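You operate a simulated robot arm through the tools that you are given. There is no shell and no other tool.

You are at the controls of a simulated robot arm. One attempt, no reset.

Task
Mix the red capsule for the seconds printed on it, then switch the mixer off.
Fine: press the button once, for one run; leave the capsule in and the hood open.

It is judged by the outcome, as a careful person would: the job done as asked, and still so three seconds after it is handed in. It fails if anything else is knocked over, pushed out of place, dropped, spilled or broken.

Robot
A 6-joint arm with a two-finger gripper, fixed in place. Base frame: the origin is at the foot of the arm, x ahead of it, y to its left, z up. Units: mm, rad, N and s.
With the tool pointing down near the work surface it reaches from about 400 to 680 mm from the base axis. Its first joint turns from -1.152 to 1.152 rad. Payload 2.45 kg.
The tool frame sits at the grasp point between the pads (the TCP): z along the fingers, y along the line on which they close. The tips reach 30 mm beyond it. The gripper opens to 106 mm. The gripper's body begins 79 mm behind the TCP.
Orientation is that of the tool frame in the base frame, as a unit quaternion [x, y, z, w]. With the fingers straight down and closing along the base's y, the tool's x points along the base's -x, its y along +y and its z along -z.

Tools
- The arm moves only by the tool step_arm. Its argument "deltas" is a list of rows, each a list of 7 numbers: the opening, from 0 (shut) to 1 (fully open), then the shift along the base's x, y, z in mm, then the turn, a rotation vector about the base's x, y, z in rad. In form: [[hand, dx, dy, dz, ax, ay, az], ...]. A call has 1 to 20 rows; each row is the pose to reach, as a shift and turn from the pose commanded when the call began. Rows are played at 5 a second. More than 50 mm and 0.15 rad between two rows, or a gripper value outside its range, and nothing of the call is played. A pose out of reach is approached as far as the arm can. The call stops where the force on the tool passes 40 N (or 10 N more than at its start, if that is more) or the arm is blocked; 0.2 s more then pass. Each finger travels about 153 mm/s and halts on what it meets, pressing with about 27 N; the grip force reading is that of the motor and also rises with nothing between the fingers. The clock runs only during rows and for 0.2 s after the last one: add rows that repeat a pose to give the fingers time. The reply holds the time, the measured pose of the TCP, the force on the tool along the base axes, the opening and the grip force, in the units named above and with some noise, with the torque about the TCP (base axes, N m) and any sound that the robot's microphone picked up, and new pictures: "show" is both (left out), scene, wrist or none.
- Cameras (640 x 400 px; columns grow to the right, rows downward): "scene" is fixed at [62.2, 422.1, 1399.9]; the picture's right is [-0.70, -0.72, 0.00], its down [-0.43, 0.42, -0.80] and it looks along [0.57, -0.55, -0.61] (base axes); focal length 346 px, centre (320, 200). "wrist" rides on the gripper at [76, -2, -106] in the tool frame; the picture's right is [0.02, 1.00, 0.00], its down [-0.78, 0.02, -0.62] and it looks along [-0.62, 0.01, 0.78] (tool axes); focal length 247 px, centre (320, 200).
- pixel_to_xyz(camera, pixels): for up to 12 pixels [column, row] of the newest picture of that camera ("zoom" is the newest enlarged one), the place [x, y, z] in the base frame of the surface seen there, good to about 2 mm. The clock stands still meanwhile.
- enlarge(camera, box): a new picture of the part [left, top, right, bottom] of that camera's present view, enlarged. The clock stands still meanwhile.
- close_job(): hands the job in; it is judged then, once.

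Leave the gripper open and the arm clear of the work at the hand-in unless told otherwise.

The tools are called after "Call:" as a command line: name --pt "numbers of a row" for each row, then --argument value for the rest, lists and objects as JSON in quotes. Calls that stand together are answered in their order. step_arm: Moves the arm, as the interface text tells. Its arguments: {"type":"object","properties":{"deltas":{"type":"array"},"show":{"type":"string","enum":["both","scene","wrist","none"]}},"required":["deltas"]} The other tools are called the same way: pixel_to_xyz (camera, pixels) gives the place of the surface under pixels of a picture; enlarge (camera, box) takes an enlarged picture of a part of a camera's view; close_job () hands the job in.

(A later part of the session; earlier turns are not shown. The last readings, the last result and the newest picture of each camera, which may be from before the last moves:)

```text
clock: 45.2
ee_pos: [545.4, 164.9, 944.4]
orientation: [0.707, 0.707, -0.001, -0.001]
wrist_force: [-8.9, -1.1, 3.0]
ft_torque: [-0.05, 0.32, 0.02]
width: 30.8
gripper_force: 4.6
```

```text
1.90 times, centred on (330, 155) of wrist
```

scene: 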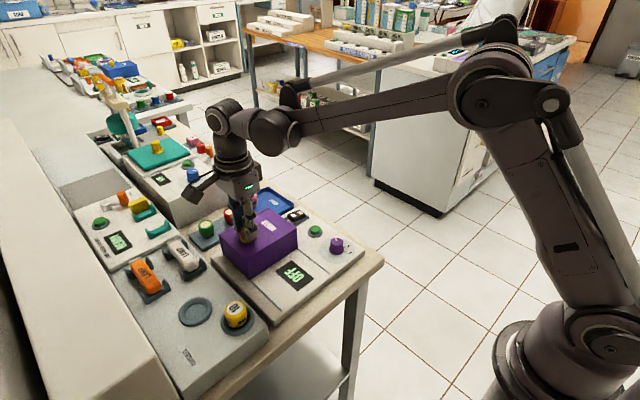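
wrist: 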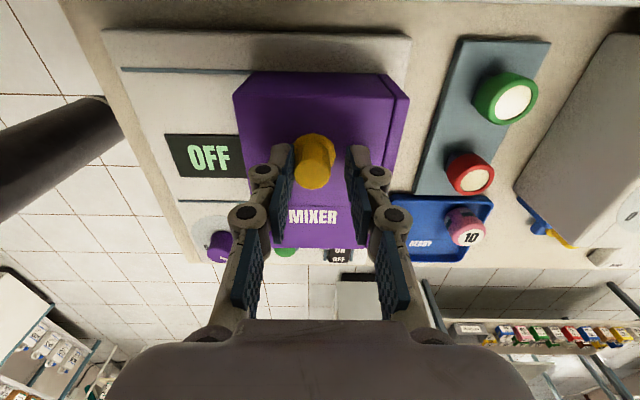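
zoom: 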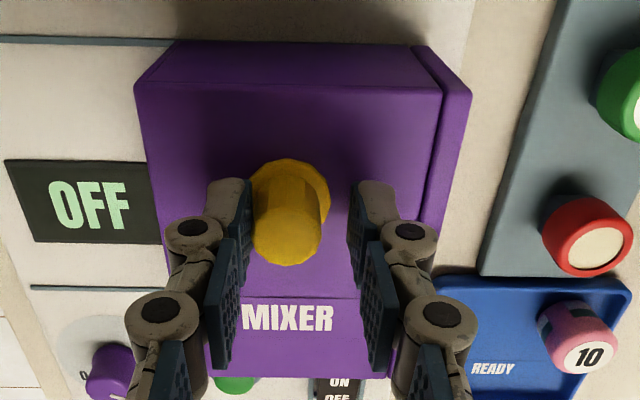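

The hood is against its stop (9 N reaction, finger yielded), display still "OFF". I open the hand, rise, and swing to a view over the rocker and button with yaw 0.

Call:
step_arm --pt "0.45 -1 0 0 0 0 0" --pt "0.45 -1 0 0 0 0 0" --pt "0.45 -1 0 25 0 0 0" --pt "0.45 -1 0 50 0 0 0.1" --pt "0.45 -9 -15 50 0 0 0.25" --pt "0.45 -17 -31 50 0 0 0.4" --pt "0.45 -26 -47 50 0 0 0.55" --pt "0.4 -34 -63 50 0 0 0.7" --pt "0.3 -42 -78 50 0 0 0.85" --pt "0.2 -51 -94 50 0 0 1.0" --pt "0.1 -59 -110 50 0 0 1.15" --pt "0 -67 -125 50 0 0 1.3" --pt "0 -76 -141 50 0 0 1.44" --pt "0 -84 -156 50 0 0 1.571" --pt "0 -84 -156 50 0 0 1.571" --show "both"

Call:
enlarge --camera "wrist" --box '[260, 100, 380, 240]'

Call:
enlarge --camera "scene" --box '[210, 180, 350, 300]'

```text
clock: 48.4
ee_pos: [461.3, 10.2, 996.0]
orientation: [-0.001, 1.0, 0.0, -0.001]
wrist_force: [0.0, 0.3, -0.5]
ft_torque: [-0.03, 0.0, 0.0]
width: 0.0
gripper_force: 27.2
```

scene: 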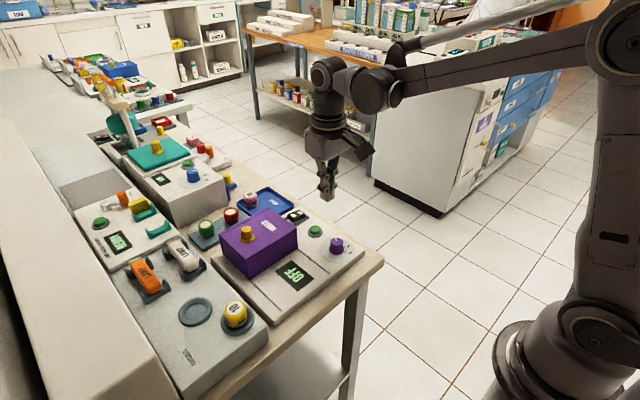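
wrist: 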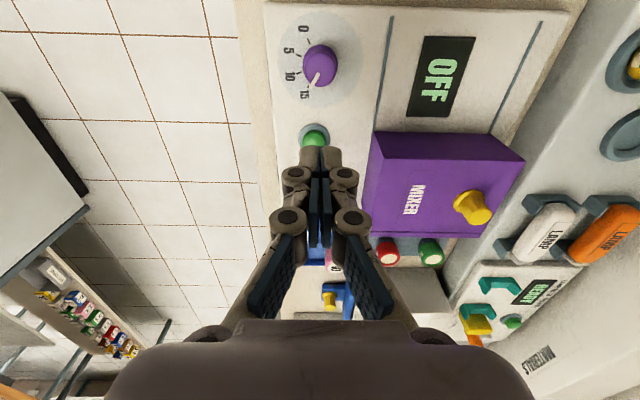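

```text
2.86 times, centred on (320, 170) of wrist
```

zoom: 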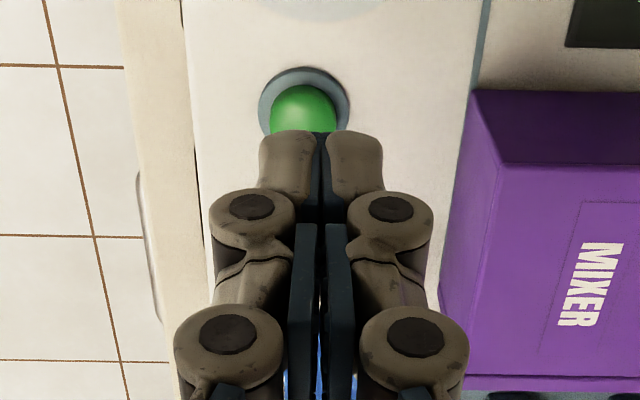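

```text
3.33 times, centred on (280, 240) of scene
```

zoom: 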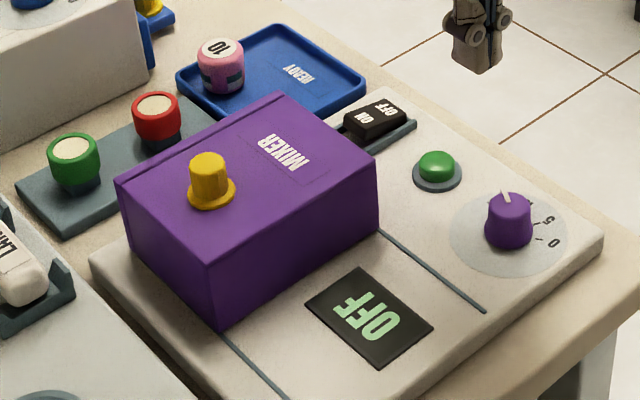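

The hood is closed against the plate; display "OFF". I measure the rocker and button in this scene zoom.

Call:
pixel_to_xyz --camera "zoom" --pixels '[[363, 117], [389, 107], [348, 115], [375, 99], [403, 110], [378, 130], [375, 140], [410, 125], [437, 155], [437, 165], [418, 180], [376, 113]]'

Call:
enlarge --camera "scene" --box '[275, 200, 335, 245]'

```text
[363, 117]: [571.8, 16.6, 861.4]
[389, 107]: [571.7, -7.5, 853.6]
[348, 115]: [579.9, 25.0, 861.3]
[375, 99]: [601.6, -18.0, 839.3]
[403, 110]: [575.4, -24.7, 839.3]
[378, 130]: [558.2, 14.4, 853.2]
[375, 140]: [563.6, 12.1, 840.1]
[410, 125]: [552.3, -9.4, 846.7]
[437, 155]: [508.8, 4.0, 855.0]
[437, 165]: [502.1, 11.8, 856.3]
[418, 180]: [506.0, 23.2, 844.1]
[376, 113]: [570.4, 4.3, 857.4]
```

```text
8.89 times, centred on (305, 222) of scene
```

zoom: 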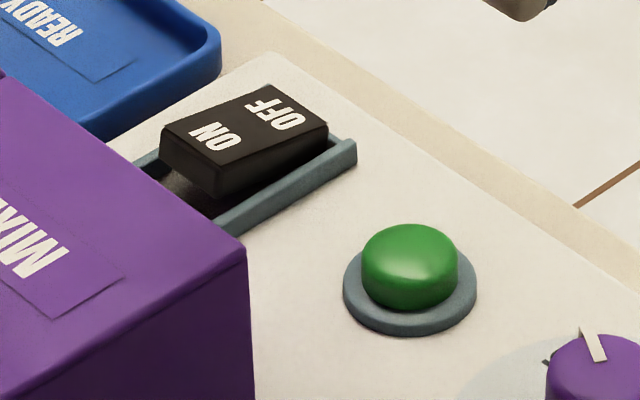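

Measuring the rocker's top corners: (163,128), (220,167), (266,88), (326,126), labels (215,137)/(280,115), and button top (410,255).

Call:
pixel_to_xyz --camera "zoom" --pixels '[[166, 130], [218, 163], [264, 90], [320, 125], [192, 146], [215, 137], [280, 115], [248, 125], [405, 255], [370, 250], [450, 260], [410, 230]]'

```text
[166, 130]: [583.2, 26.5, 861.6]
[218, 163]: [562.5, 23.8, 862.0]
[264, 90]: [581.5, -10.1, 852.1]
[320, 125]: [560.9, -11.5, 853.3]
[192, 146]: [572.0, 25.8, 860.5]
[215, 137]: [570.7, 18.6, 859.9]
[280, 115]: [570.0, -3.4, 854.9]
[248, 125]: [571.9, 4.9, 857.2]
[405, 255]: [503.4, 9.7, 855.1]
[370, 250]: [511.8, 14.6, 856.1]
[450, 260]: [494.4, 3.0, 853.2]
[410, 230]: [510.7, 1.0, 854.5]
```

Rocker: x 560–584, y -13…27, ON end raised at z≈861.5, pivot ≈y 6.5. I move the closed fingers above (572,27), tips still ~10 mm above the ON end.

Call:
step_arm --pt "0 28 4 0 0 0 0" --pt "0 56 9 0 0 0 0" --pt "0 84 13 0 0 0 0" --pt "0 112 17.5 0 0 0 0" --pt "0 112 17.5 -30 0 0 0" --pt "0 112 17.5 -60 0 0 0" --pt "0 112 17.5 -85 0 0 0" --pt "0 112 17.5 -92 0 0 0" --pt "0 112 17.5 -92 0 0 0" --show "both"

Call:
enlarge --camera "wrist" --box '[250, 90, 390, 240]'

Call:
enlarge --camera "scene" --box '[260, 180, 340, 250]'

```text
clock: 50.4
ee_pos: [572.0, 28.0, 903.0]
orientation: [-0.001, 1.0, 0.0, 0.0]
wrist_force: [-0.3, -0.5, 0.8]
ft_torque: [-0.03, 0.04, 0.0]
width: 0.1
gripper_force: 26.5
```

scene: 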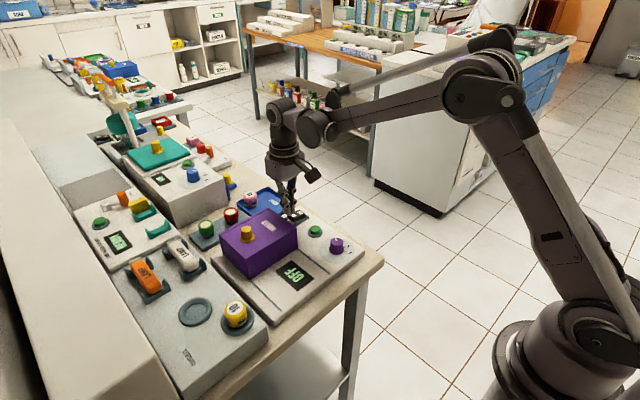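
wrist: 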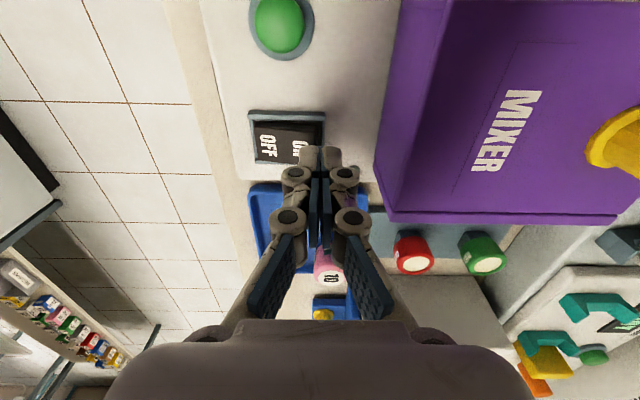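

```text
2.67 times, centred on (320, 165) of wrist
```

zoom: 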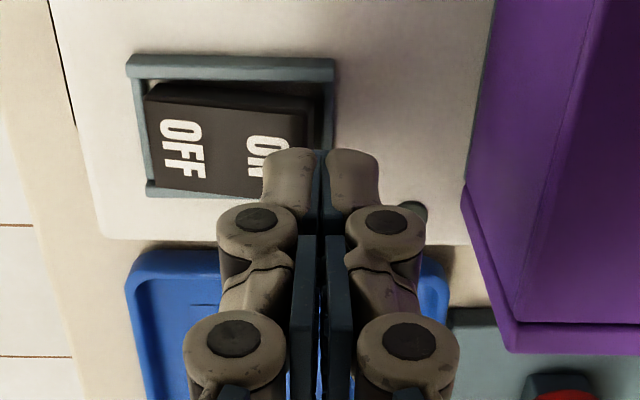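

```text
5.71 times, centred on (300, 215) of scene
```

zoom: 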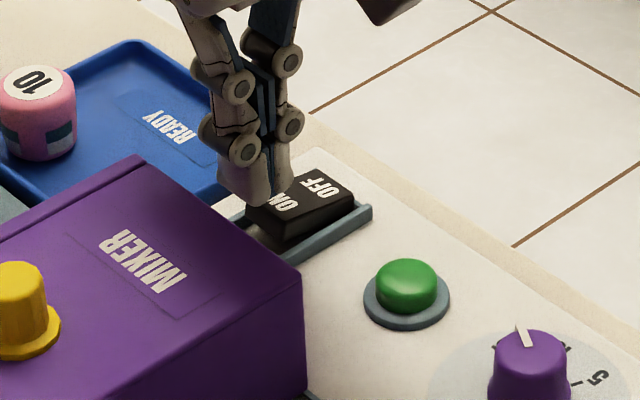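

The closed tips are above the ON end. Pressing down in small steps to about tips z≈855.

Call:
step_arm --pt "0 0 -2 -5 0 0 0" --pt "0 0 -2 -9 0 0 0" --pt "0 0 -2 -12 0 0 0" --pt "0 0 -2 -14 0 0 0" --pt "0 0 -2 -16 0 0 0" --pt "0 0 -2 -16 0 0 0" --show "both"

Call:
enlarge --camera "wrist" --box '[250, 90, 390, 240]'

Call:
enlarge --camera "scene" --box '[230, 180, 350, 300]'

```text
clock: 51.8
ee_pos: [572.8, 25.3, 886.0]
orientation: [0.0, 1.0, 0.0, 0.0]
wrist_force: [-0.3, -1.3, -0.3]
ft_torque: [0.02, 0.0, 0.03]
width: 0.0
gripper_force: 27.5
```

scene: 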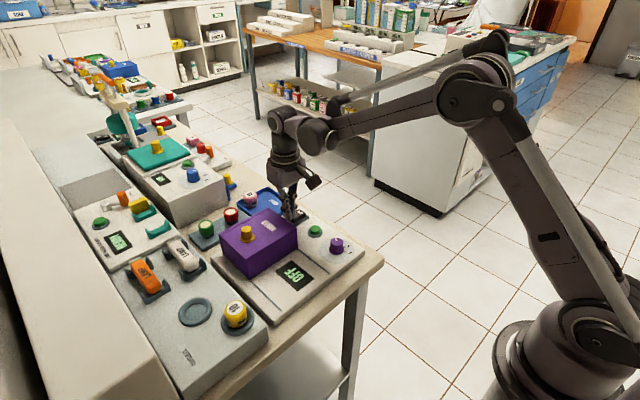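
wrist: 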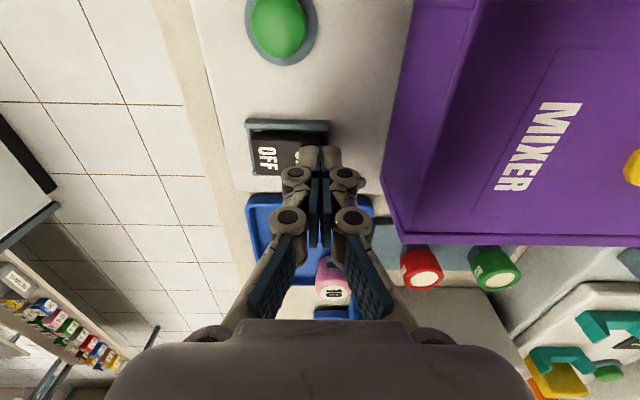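

```text
2.67 times, centred on (320, 165) of wrist
```

zoom: 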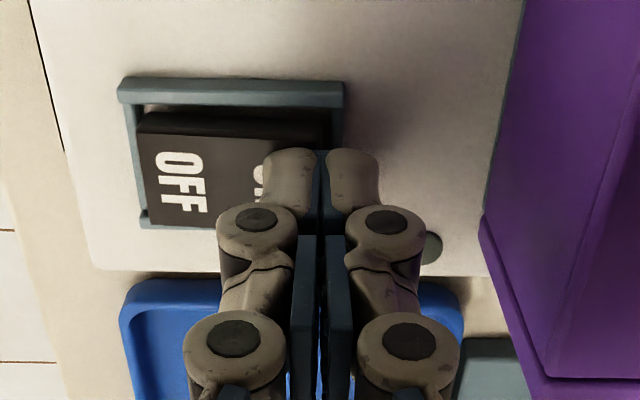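

```text
3.33 times, centred on (290, 240) of scene
```

zoom: 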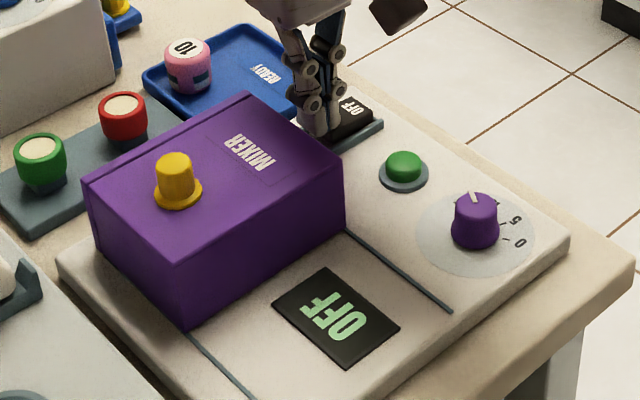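

The rocker is about level, display still "OFF", no force. Pressing 4 mm further in 1–2 mm steps.

Call:
step_arm --pt "0 0 0 -1.5 0 0 0" --pt "0 0 0 -3 0 0 0" --pt "0 0 0 -4 0 0 0" --pt "0 0 0 -4 0 0 0" --show "both"

Call:
enlarge --camera "wrist" --box '[250, 90, 390, 240]'

Call:
enlarge --camera "scene" --box '[230, 180, 350, 300]'

```text
clock: 52.8
ee_pos: [573.2, 23.2, 883.2]
orientation: [0.0, 1.0, -0.001, 0.0]
wrist_force: [0.2, -0.1, -0.5]
ft_torque: [0.0, 0.01, 0.0]
width: 0.2
gripper_force: 27.4
```

scene: 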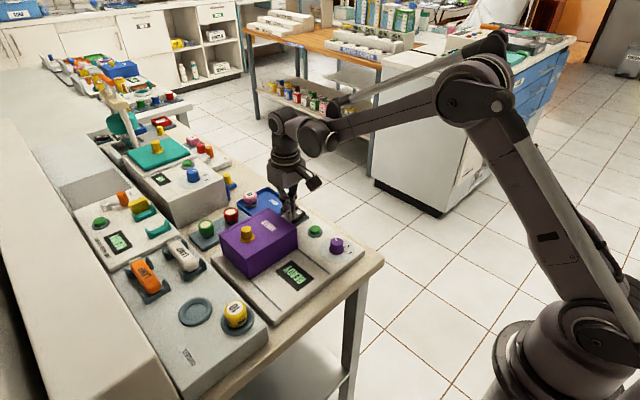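
wrist: 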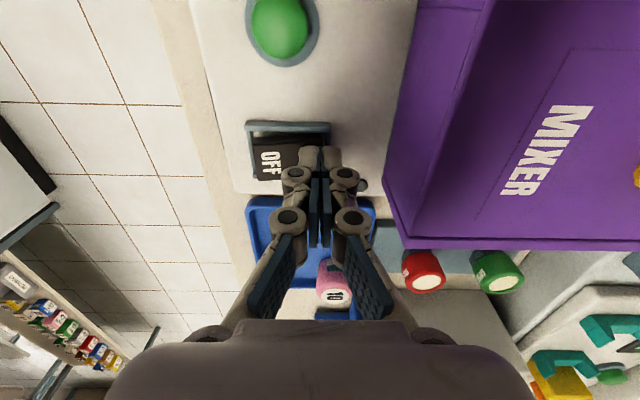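

```text
2.67 times, centred on (320, 165) of wrist
```

zoom: 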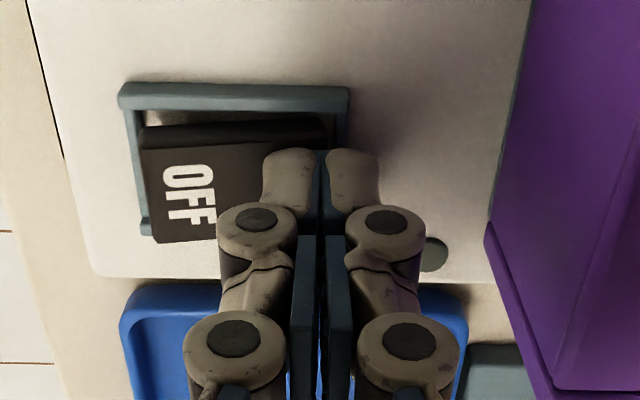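

```text
3.33 times, centred on (290, 240) of scene
```

zoom: 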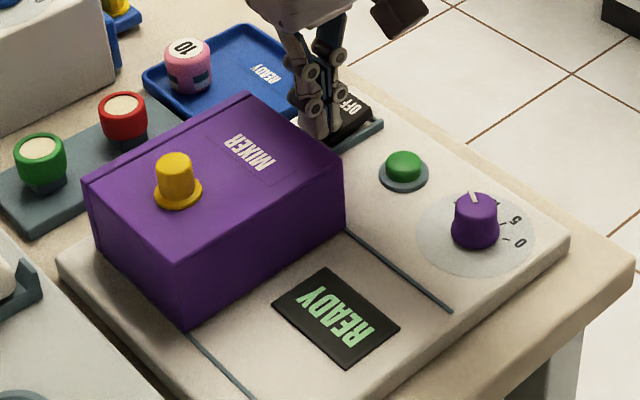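

The display now shows READY – the mixer is on. I lift off and move over the green button at (503,8.5).

Call:
step_arm --pt "0 0 0 10 0 0 0" --pt "0 0 0 25 0 0 0" --pt "0 -23 -5 25 0 0 0" --pt "0 -46 -11 25 0 0 0" --pt "0 -69 -16.5 25 0 0 0" --pt "0 -69 -16.5 18 0 0 0" --pt "0 -69 -16.5 18 0 0 0" --show "both"

Call:
enlarge --camera "wrist" --box '[250, 90, 390, 240]'

Call:
enlarge --camera "scene" --box '[230, 180, 350, 300]'

```text
clock: 54.4
ee_pos: [504.3, 9.1, 900.9]
orientation: [0.0, 1.0, 0.0, 0.001]
wrist_force: [0.0, 0.2, 0.0]
ft_torque: [0.01, 0.02, 0.0]
width: 0.1
gripper_force: 27.5
```

scene: 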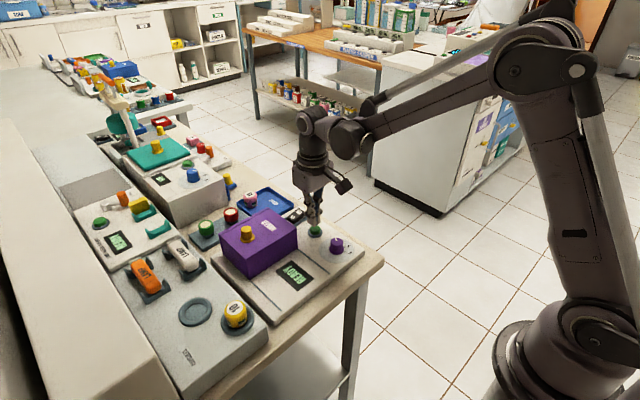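
wrist: 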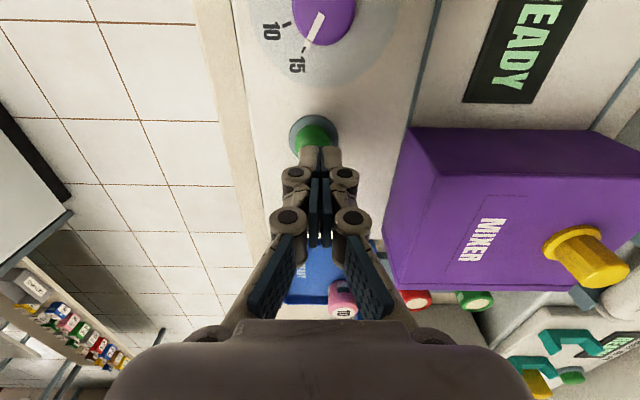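

```text
2.67 times, centred on (320, 165) of wrist
```

zoom: 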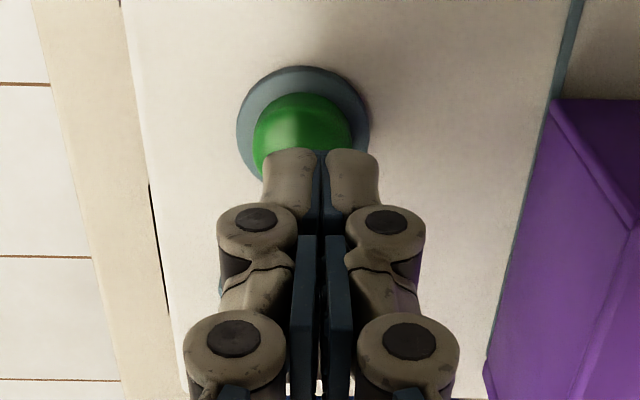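

```text
3.33 times, centred on (290, 240) of scene
```

zoom: 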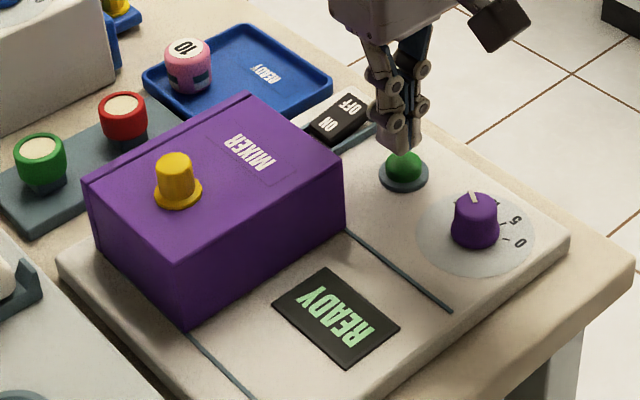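

The button appears ~4 mm toward -y of the finger tips. Measuring it from the wrist zoom.

Call:
enlarge --camera "wrist" --box '[270, 100, 370, 180]'

Call:
pixel_to_xyz --camera "wrist" --pixels '[[289, 135], [338, 135], [314, 116], [313, 128], [298, 138], [328, 138], [313, 138], [293, 122], [335, 122]]'

```text
5.00 times, centred on (320, 140) of wrist
```

zoom: 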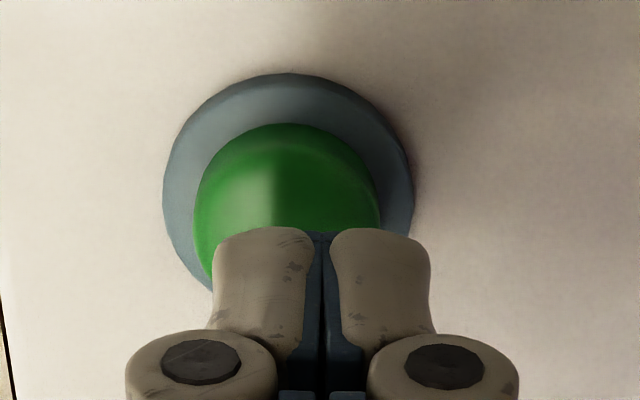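

```text
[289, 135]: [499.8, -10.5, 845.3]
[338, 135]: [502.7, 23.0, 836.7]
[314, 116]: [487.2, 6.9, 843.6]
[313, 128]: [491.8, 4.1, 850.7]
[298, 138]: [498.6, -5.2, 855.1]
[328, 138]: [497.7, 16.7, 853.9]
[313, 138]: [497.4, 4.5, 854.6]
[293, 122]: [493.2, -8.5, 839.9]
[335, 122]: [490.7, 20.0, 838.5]
```

Button centre is (503,6). I shift -3 mm in y and press: down to about 3 mm past first contact, then check the display.

Call:
step_arm --pt "0 -0.5 -3 -5 0 0 0" --pt "0 -0.5 -3 -11 0 0 0" --pt "0 -0.5 -3 -15 0 0 0" --pt "0 -0.5 -3 -17 0 0 0" --show "scene"

Call:
enlarge --camera "scene" --box '[230, 180, 350, 300]'

```text
clock: 55.4
ee_pos: [503.7, 5.5, 885.0]
orientation: [0.002, 1.0, 0.0, 0.0]
wrist_force: [0.6, 0.2, -1.2]
ft_torque: [0.0, 0.0, 0.01]
width: 0.1
gripper_force: 26.7
```

scene: 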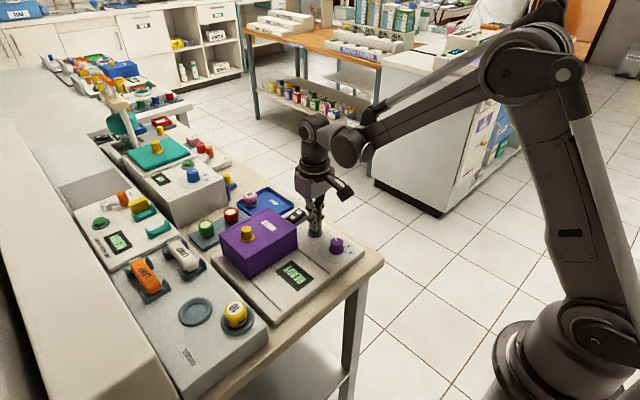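

```text
3.33 times, centred on (290, 240) of scene
```

zoom: 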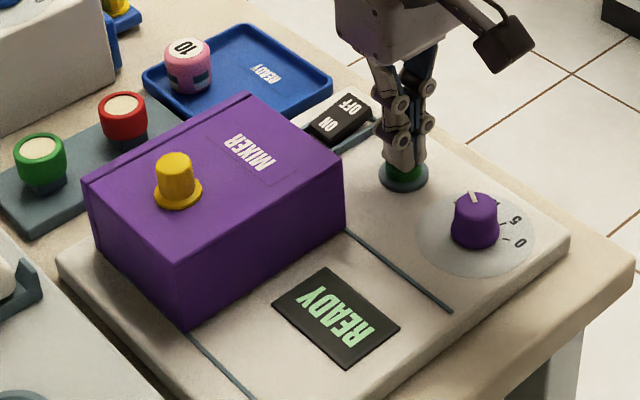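

Display still READY, tips just at the button (z≈855). Pressing deeper in 1 mm steps.

Call:
step_arm --pt "0 0 0 -1 0 0 0" --pt "0 0 0 -2 0 0 0" --show "scene"

Call:
enlarge --camera "scene" --box '[230, 180, 350, 300]'

```text
clock: 56.0
ee_pos: [502.8, 5.6, 882.3]
orientation: [0.001, 1.0, 0.0, 0.0]
wrist_force: [-0.7, 0.3, 0.4]
ft_torque: [0.01, 0.01, -0.03]
width: 6.2
gripper_force: 28.7
```

scene: 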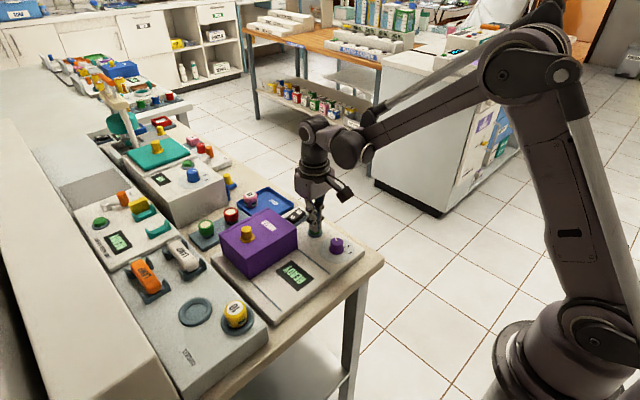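

```text
3.33 times, centred on (290, 240) of scene
```

zoom: 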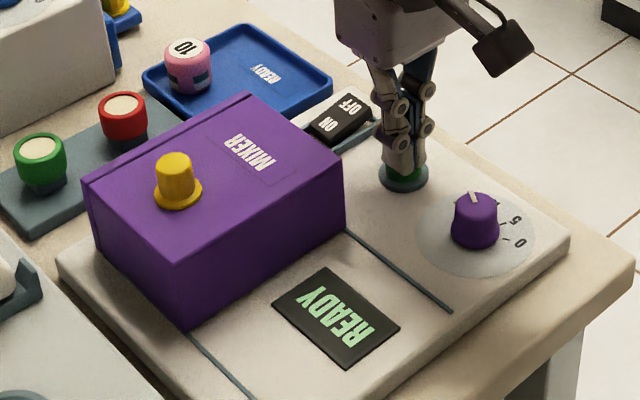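

The fingers have parted 6 mm – the domed button is wedging into the seam between them, and nothing has been triggered. I lift 10 mm and shift +5 mm in y so a single finger is centred on the button.

Call:
step_arm --pt "0 0 0 6 0 0 0" --pt "0 0 0 12 0 0 0" --pt "0 0 5.2 12 0 0 0" --pt "0 0 5.2 12 0 0 0" --show "both"

Call:
enlarge --camera "wrist" --box '[270, 100, 370, 180]'

```text
clock: 57.0
ee_pos: [502.8, 10.2, 894.6]
orientation: [0.0, 1.0, -0.001, 0.0]
wrist_force: [-0.3, 0.0, 1.1]
ft_torque: [-0.01, -0.03, -0.03]
width: 0.3
gripper_force: 29.6
```

scene: 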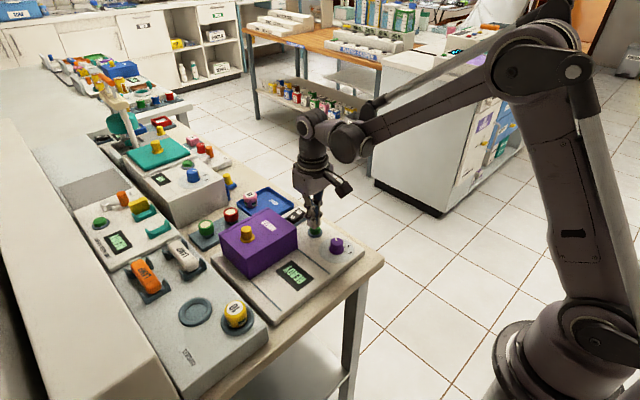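
wrist: 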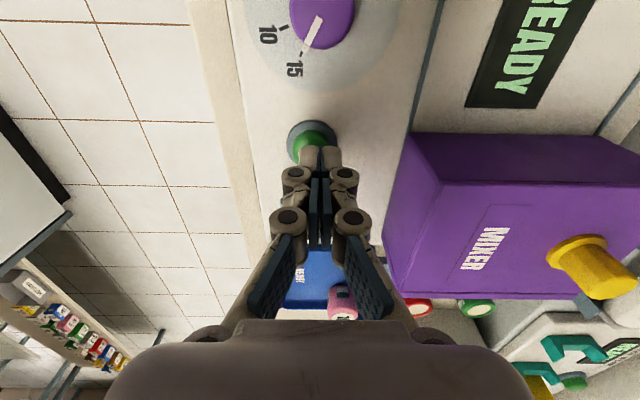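

```text
5.00 times, centred on (320, 140) of wrist
```

zoom: 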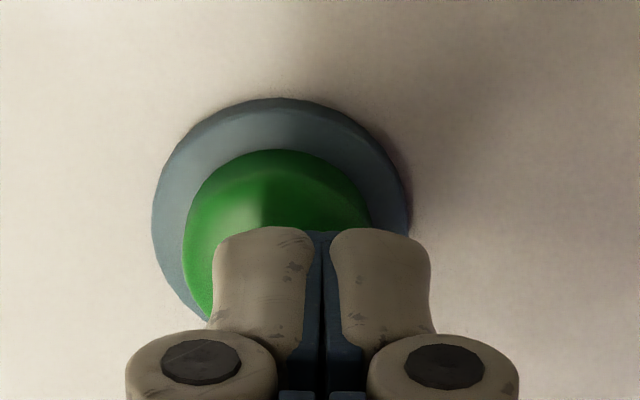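

The left finger is now roughly over the button's centre. Pressing down again in steps, watching width and display.

Call:
step_arm --pt "0 0 0 -4 0 0 0" --pt "0 0 0 -8 0 0 0" --pt "0 0 0 -10.5 0 0 0" --show "scene"

Call:
enlarge --camera "scene" --box '[230, 180, 350, 300]'

```text
clock: 57.8
ee_pos: [503.5, 9.8, 884.8]
orientation: [0.0, 1.0, 0.0, 0.0]
wrist_force: [-0.7, -0.5, -1.0]
ft_torque: [0.02, -0.01, 0.01]
width: 0.0
gripper_force: 28.4
```

scene: 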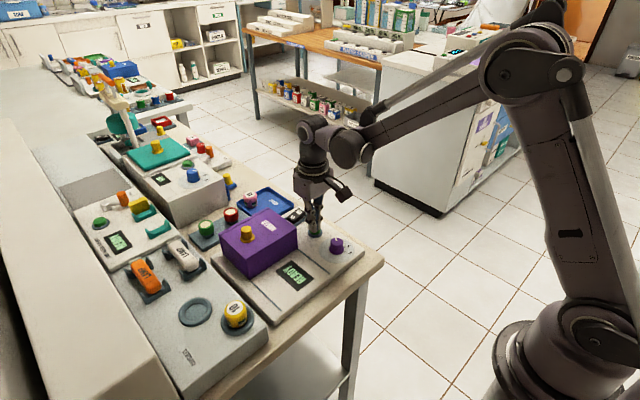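

```text
3.33 times, centred on (290, 240) of scene
```

zoom: 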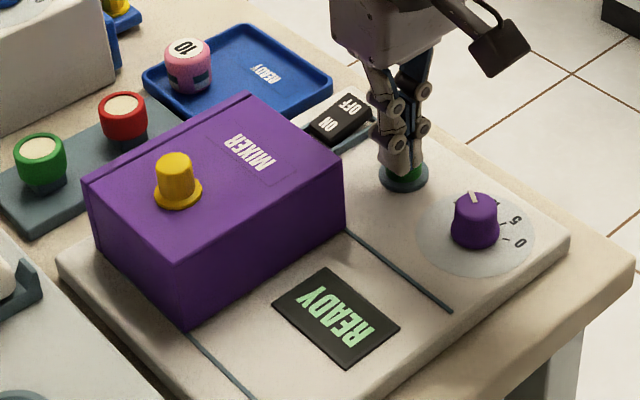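

Width stays 0, no trigger yet. Continuing down 2 mm in 1 mm steps.

Call:
step_arm --pt "0 0 0 -1 0 0 0" --pt "0 0 0 -2 0 0 0" --show "scene"

Call:
enlarge --camera "scene" --box '[230, 180, 350, 300]'

```text
clock: 58.4
ee_pos: [504.1, 10.3, 880.6]
orientation: [0.001, 1.0, -0.001, 0.0]
wrist_force: [-0.4, -0.7, 0.9]
ft_torque: [0.02, -0.04, -0.02]
width: 6.0
gripper_force: 28.4
```

scene: 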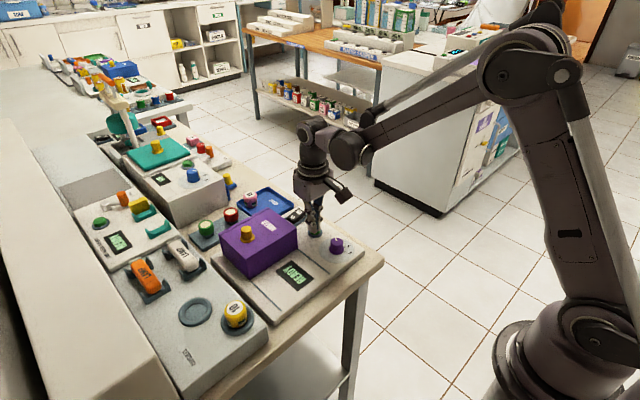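

```text
3.33 times, centred on (290, 240) of scene
```

zoom: 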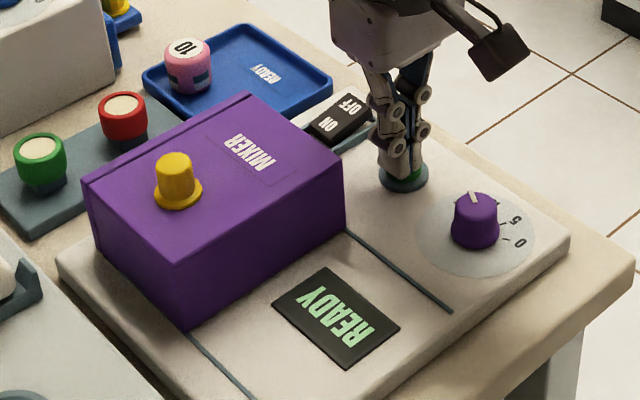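

The width reads 6 mm again with almost no force. Let me look at the fingers in the wrist view without changing height.

Call:
step_arm --pt "0 0 0 0 0 0 0" --show "both"

Call:
enlarge --camera "wrist" --box '[270, 100, 370, 180]'

Call:
enlarge --camera "scene" --box '[295, 205, 335, 245]'

```text
clock: 58.8
ee_pos: [503.0, 10.7, 881.0]
orientation: [0.0, 1.0, 0.0, 0.0]
wrist_force: [-0.4, 0.3, 1.3]
ft_torque: [0.0, -0.02, 0.0]
width: 6.2
gripper_force: 28.4
```

scene: 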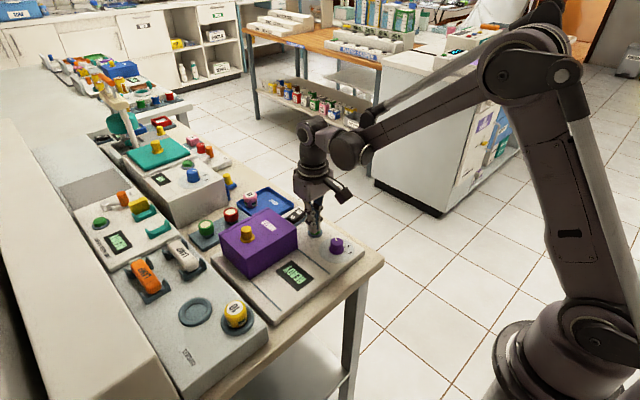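
wrist: 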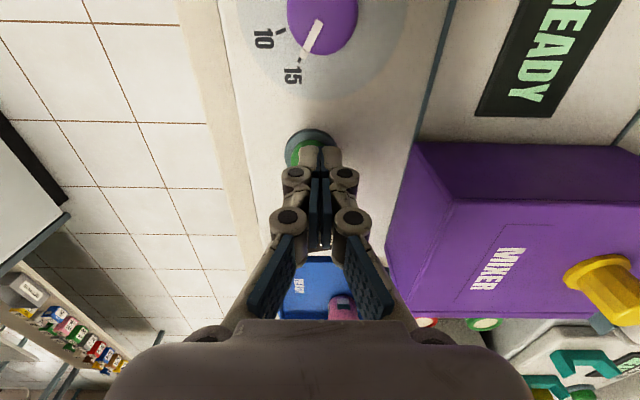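

```text
5.00 times, centred on (320, 140) of wrist
```

zoom: 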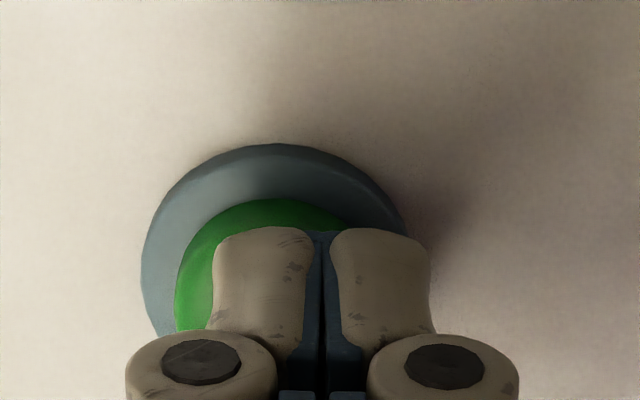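

```text
10.00 times, centred on (315, 225) of scene
```

zoom: 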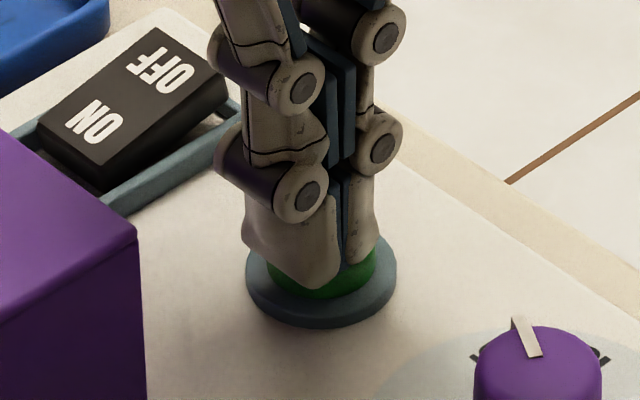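

The pads look closed in the picture and the button is being depressed with barely any force. Continuing down 1 mm at a time.

Call:
step_arm --pt "0 0 0 -1 0 0 0" --show "scene"

Call:
enlarge --camera "scene" --box '[250, 195, 340, 300]'

```text
clock: 59.2
ee_pos: [502.9, 10.7, 880.5]
orientation: [0.0, 1.0, 0.0, -0.001]
wrist_force: [0.1, 0.8, 1.7]
ft_torque: [-0.02, 0.01, -0.01]
width: 6.1
gripper_force: 28.6
```

scene: 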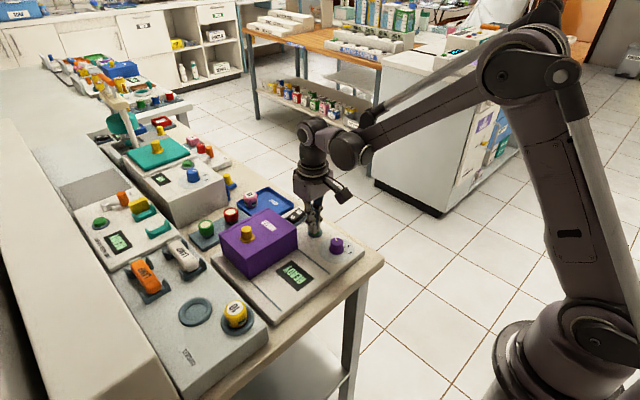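

```text
3.81 times, centred on (295, 248) of scene
```

zoom: 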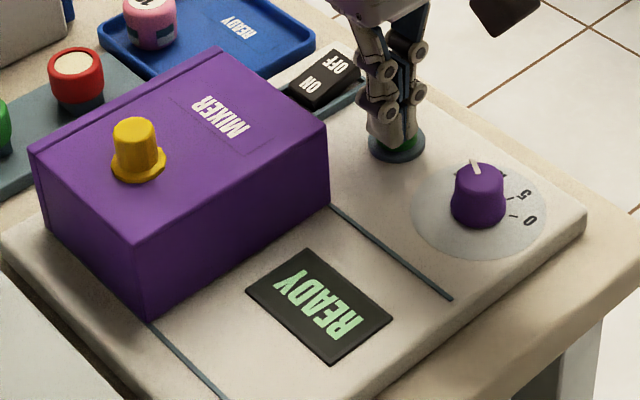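

Force is rising slowly (1.7 N), no trigger yet. Another 1.5 mm.

Call:
step_arm --pt "0 0 0 -0.8 0 0 0" --pt "0 0 0 -1.5 0 0 0" --show "scene"

Call:
enlarge --camera "scene" --box '[250, 195, 340, 300]'

```text
clock: 59.8
ee_pos: [503.2, 10.4, 878.3]
orientation: [0.001, 1.0, 0.0, -0.001]
wrist_force: [-1.1, 0.5, 2.6]
ft_torque: [0.01, 0.03, -0.03]
width: 6.0
gripper_force: 28.9
```

scene: 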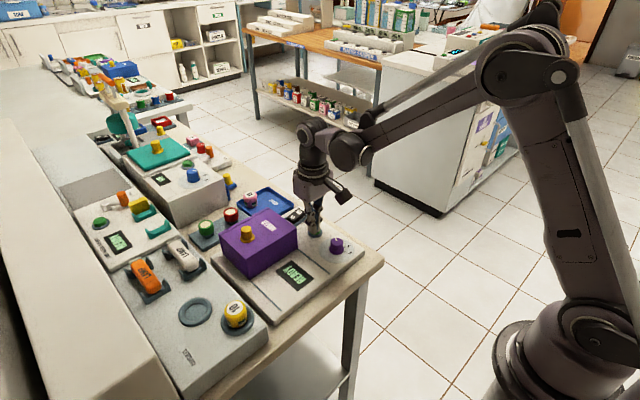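

```text
3.81 times, centred on (295, 248) of scene
```

zoom: 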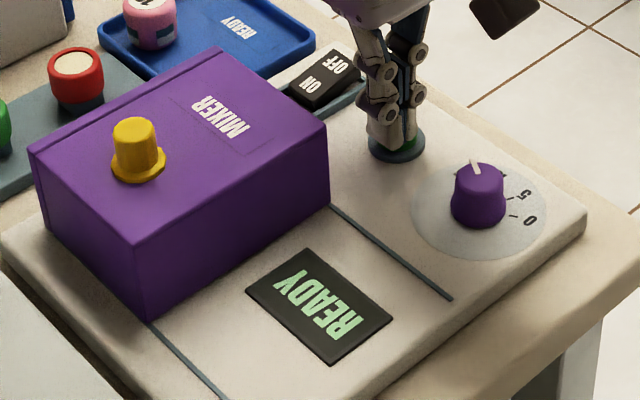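

No trigger at 2.6 N yet. Continuing another 1.5 mm (tips ≈847, bezel at ≈844).

Call:
step_arm --pt "0 0 0 -0.8 0 0 0" --pt "0 0 0 -1.5 0 0 0" --show "both"

Call:
enlarge --camera "scene" --box '[250, 195, 340, 300]'

Call:
enlarge --camera "wrist" --box '[270, 100, 370, 180]'

```text
clock: 60.4
ee_pos: [503.2, 10.4, 877.6]
orientation: [0.001, 1.0, -0.001, 0.001]
wrist_force: [1.7, -1.0, 2.8]
ft_torque: [-0.01, -0.05, -0.01]
width: 6.1
gripper_force: 29.0
heard: click
```

scene: 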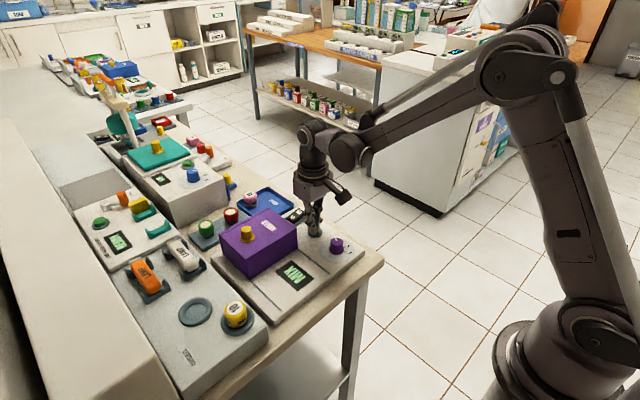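
wrist: 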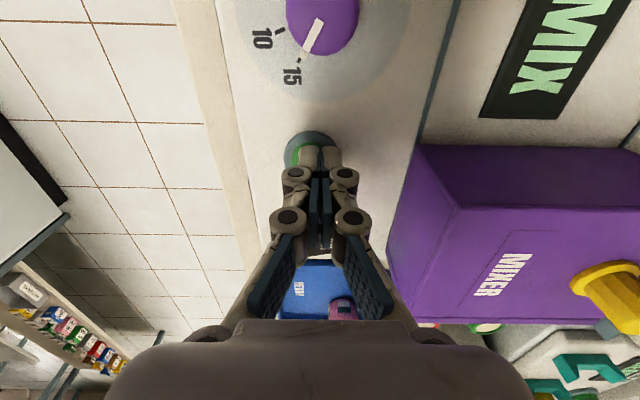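

```text
3.81 times, centred on (295, 248) of scene
```

zoom: 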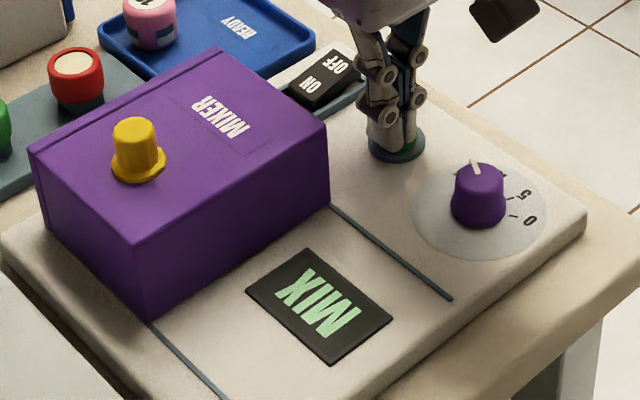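

```text
5.00 times, centred on (320, 140) of wrist
```

zoom: 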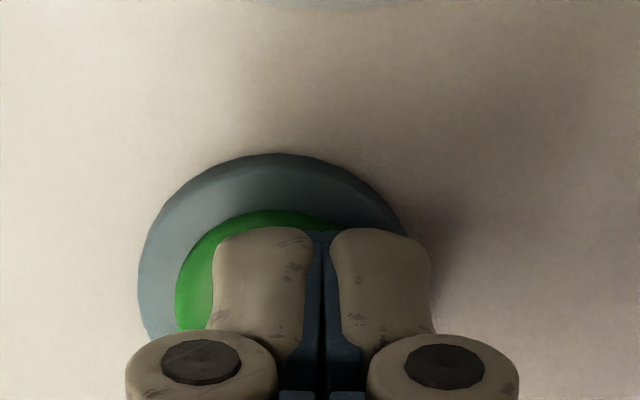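

A click was heard and the display shows MIX at t≈60.3: the run has started (should end ≈75.3). I lift off the button and go above the OFF end of the rocker, staying clear of it.

Call:
step_arm --pt "0 0 0 8 0 0 0" --pt "0 0 0 20 0 0 0" --pt "0 0 0 32 0 0 0" --pt "0 23 -8 32 0 0 0" --pt "0 46 -16 32 0 0 0" --pt "0 69.5 -23 32 0 0 0" --pt "0 69.5 -23 32 0 0 0" --show "both"

Call:
enlarge --camera "scene" --box '[240, 185, 350, 300]'

Call:
enlarge --camera "wrist" --box '[270, 90, 400, 200]'

```text
clock: 62.0
ee_pos: [571.7, -13.2, 908.5]
orientation: [0.0, 1.0, 0.0, -0.001]
wrist_force: [0.9, -0.7, 0.5]
ft_torque: [-0.01, 0.01, 0.01]
width: 0.0
gripper_force: 28.7
```

scene: 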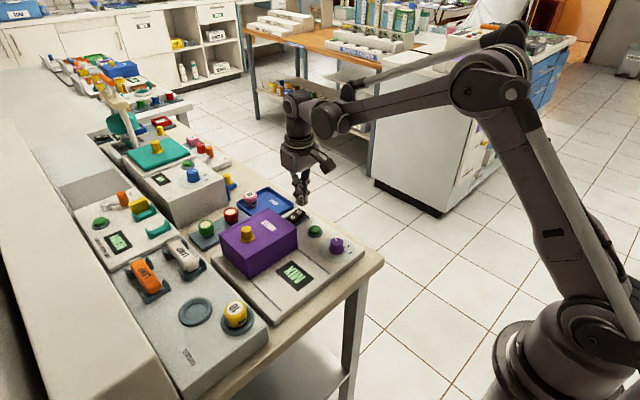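
wrist: 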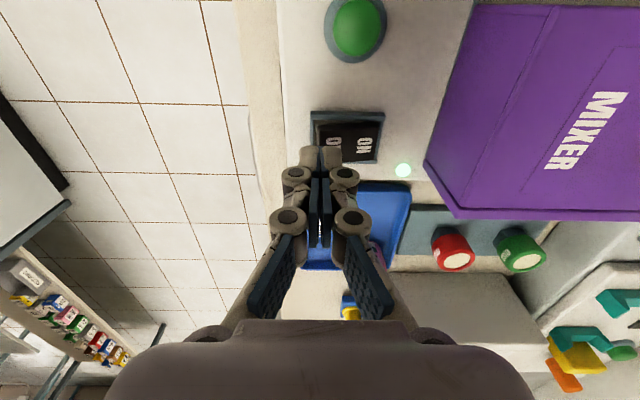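

```text
3.48 times, centred on (295, 242) of scene
```

zoom: 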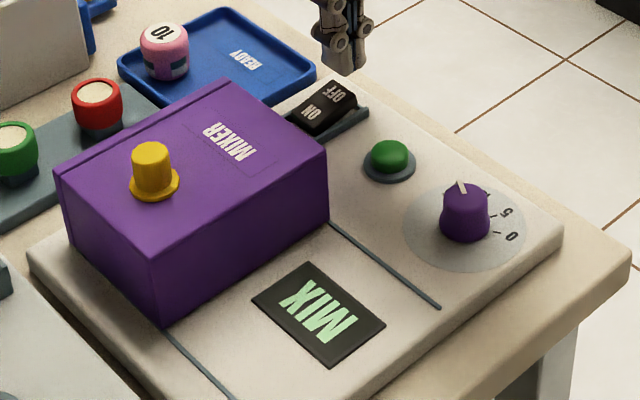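

```text
3.64 times, centred on (335, 145) of wrist
```

zoom: 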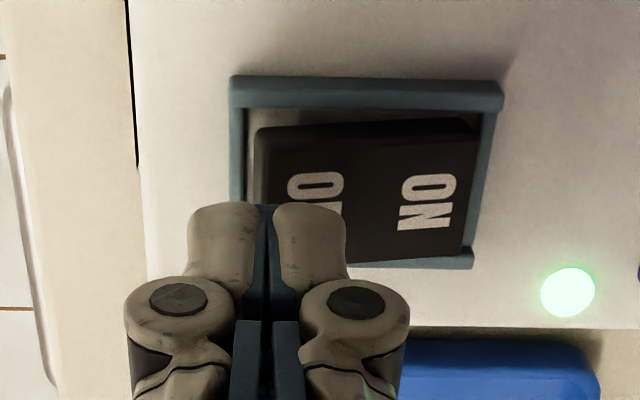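

The lamp is lit green and the display shows MIX. I hold still and let the clock run, watching for sounds.

Call:
step_arm --pt "0 0 0 0 0 0 0" --pt "0 0 0 0 0 0 0" --pt "0 0 0 0 0 0 0" --pt "0 0 0 0 0 0 0" --pt "0 0 0 0 0 0 0" --pt "0 0 0 0 0 0 0" --pt "0 0 0 0 0 0 0" --pt "0 0 0 0 0 0 0" --pt "0 0 0 0 0 0 0" --pt "0 0 0 0 0 0 0" --pt "0 0 0 0 0 0 0" --pt "0 0 0 0 0 0 0" --pt "0 0 0 0 0 0 0" --pt "0 0 0 0 0 0 0" --pt "0 0 0 0 0 0 0" --pt "0 0 0 0 0 0 0" --pt "0 0 0 0 0 0 0" --pt "0 0 0 0 0 0 0" --pt "0 0 0 0 0 0 0" --pt "0 0 0 0 0 0 0" --show "scene"

Call:
step_arm --pt "0 0 0 0 0 0 0" --pt "0 0 0 0 0 0 0" --pt "0 0 0 0 0 0 0" --pt "0 0 0 0 0 0 0" --pt "0 0 0 0 0 0 0" --pt "0 0 0 0 0 0 0" --pt "0 0 0 0 0 0 0" --pt "0 0 0 0 0 0 0" --pt "0 0 0 0 0 0 0" --pt "0 0 0 0 0 0 0" --pt "0 0 0 0 0 0 0" --pt "0 0 0 0 0 0 0" --pt "0 0 0 0 0 0 0" --pt "0 0 0 0 0 0 0" --pt "0 0 0 0 0 0 0" --pt "0 0 0 0 0 0 0" --pt "0 0 0 0 0 0 0" --pt "0 0 0 0 0 0 0" --pt "0 0 0 0 0 0 0" --pt "0 0 0 0 0 0 0" --show "scene"

```text
clock: 66.2
ee_pos: [570.6, -13.9, 907.8]
orientation: [-0.001, 1.0, 0.001, 0.0]
wrist_force: [0.1, 0.0, 0.0]
ft_torque: [0.0, -0.01, 0.01]
width: 0.0
gripper_force: 28.4
```

scene: 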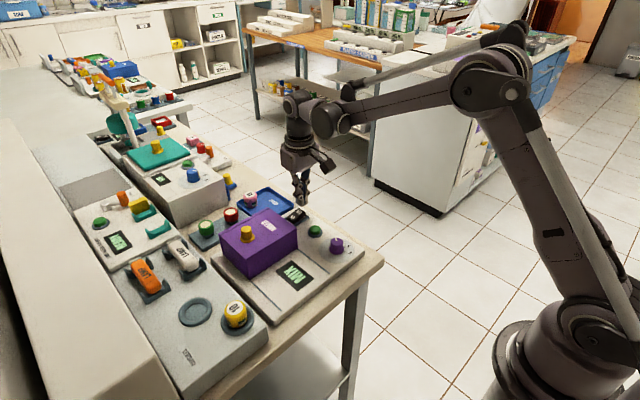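

```text
clock: 70.4
ee_pos: [571.3, -14.4, 907.2]
orientation: [0.0, 1.0, 0.0, 0.0]
wrist_force: [0.1, -0.6, -0.4]
ft_torque: [0.01, 0.01, 0.01]
width: 0.3
gripper_force: 28.7
```

scene: 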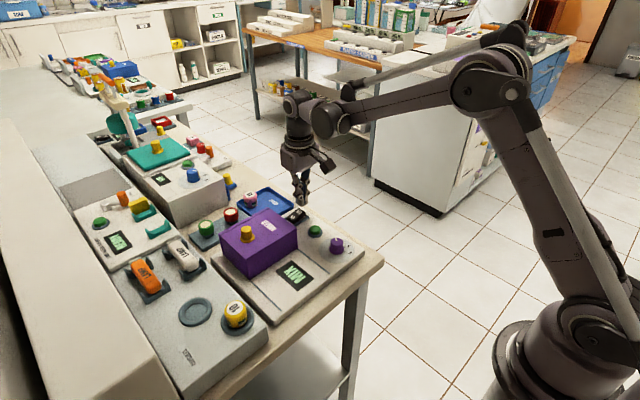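

Still MIX at t=70.4. Waiting about 4 more seconds.

Call:
step_arm --pt "0 0 0 0 0 0 0" --pt "0 0 0 0 0 0 0" --pt "0 0 0 0 0 0 0" --pt "0 0 0 0 0 0 0" --pt "0 0 0 0 0 0 0" --pt "0 0 0 0 0 0 0" --pt "0 0 0 0 0 0 0" --pt "0 0 0 0 0 0 0" --pt "0 0 0 0 0 0 0" --pt "0 0 0 0 0 0 0" --pt "0 0 0 0 0 0 0" --pt "0 0 0 0 0 0 0" --pt "0 0 0 0 0 0 0" --pt "0 0 0 0 0 0 0" --pt "0 0 0 0 0 0 0" --pt "0 0 0 0 0 0 0" --pt "0 0 0 0 0 0 0" --pt "0 0 0 0 0 0 0" --pt "0 0 0 0 0 0 0" --show "scene"

Call:
enlarge --camera "scene" --box '[240, 185, 350, 300]'

```text
clock: 74.4
ee_pos: [570.4, -14.6, 908.0]
orientation: [0.0, 1.0, 0.0, 0.0]
wrist_force: [-0.1, -0.7, 1.0]
ft_torque: [-0.05, 0.01, -0.01]
width: 0.0
gripper_force: 28.7
```

scene: 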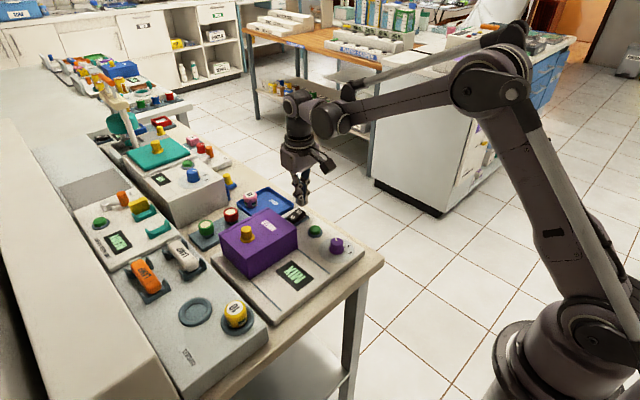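

```text
3.48 times, centred on (295, 242) of scene
```

zoom: 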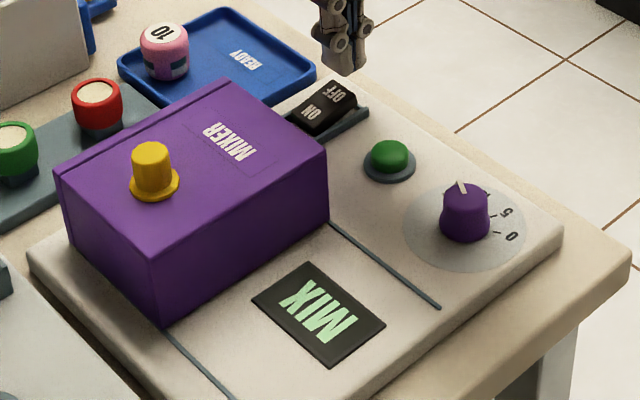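

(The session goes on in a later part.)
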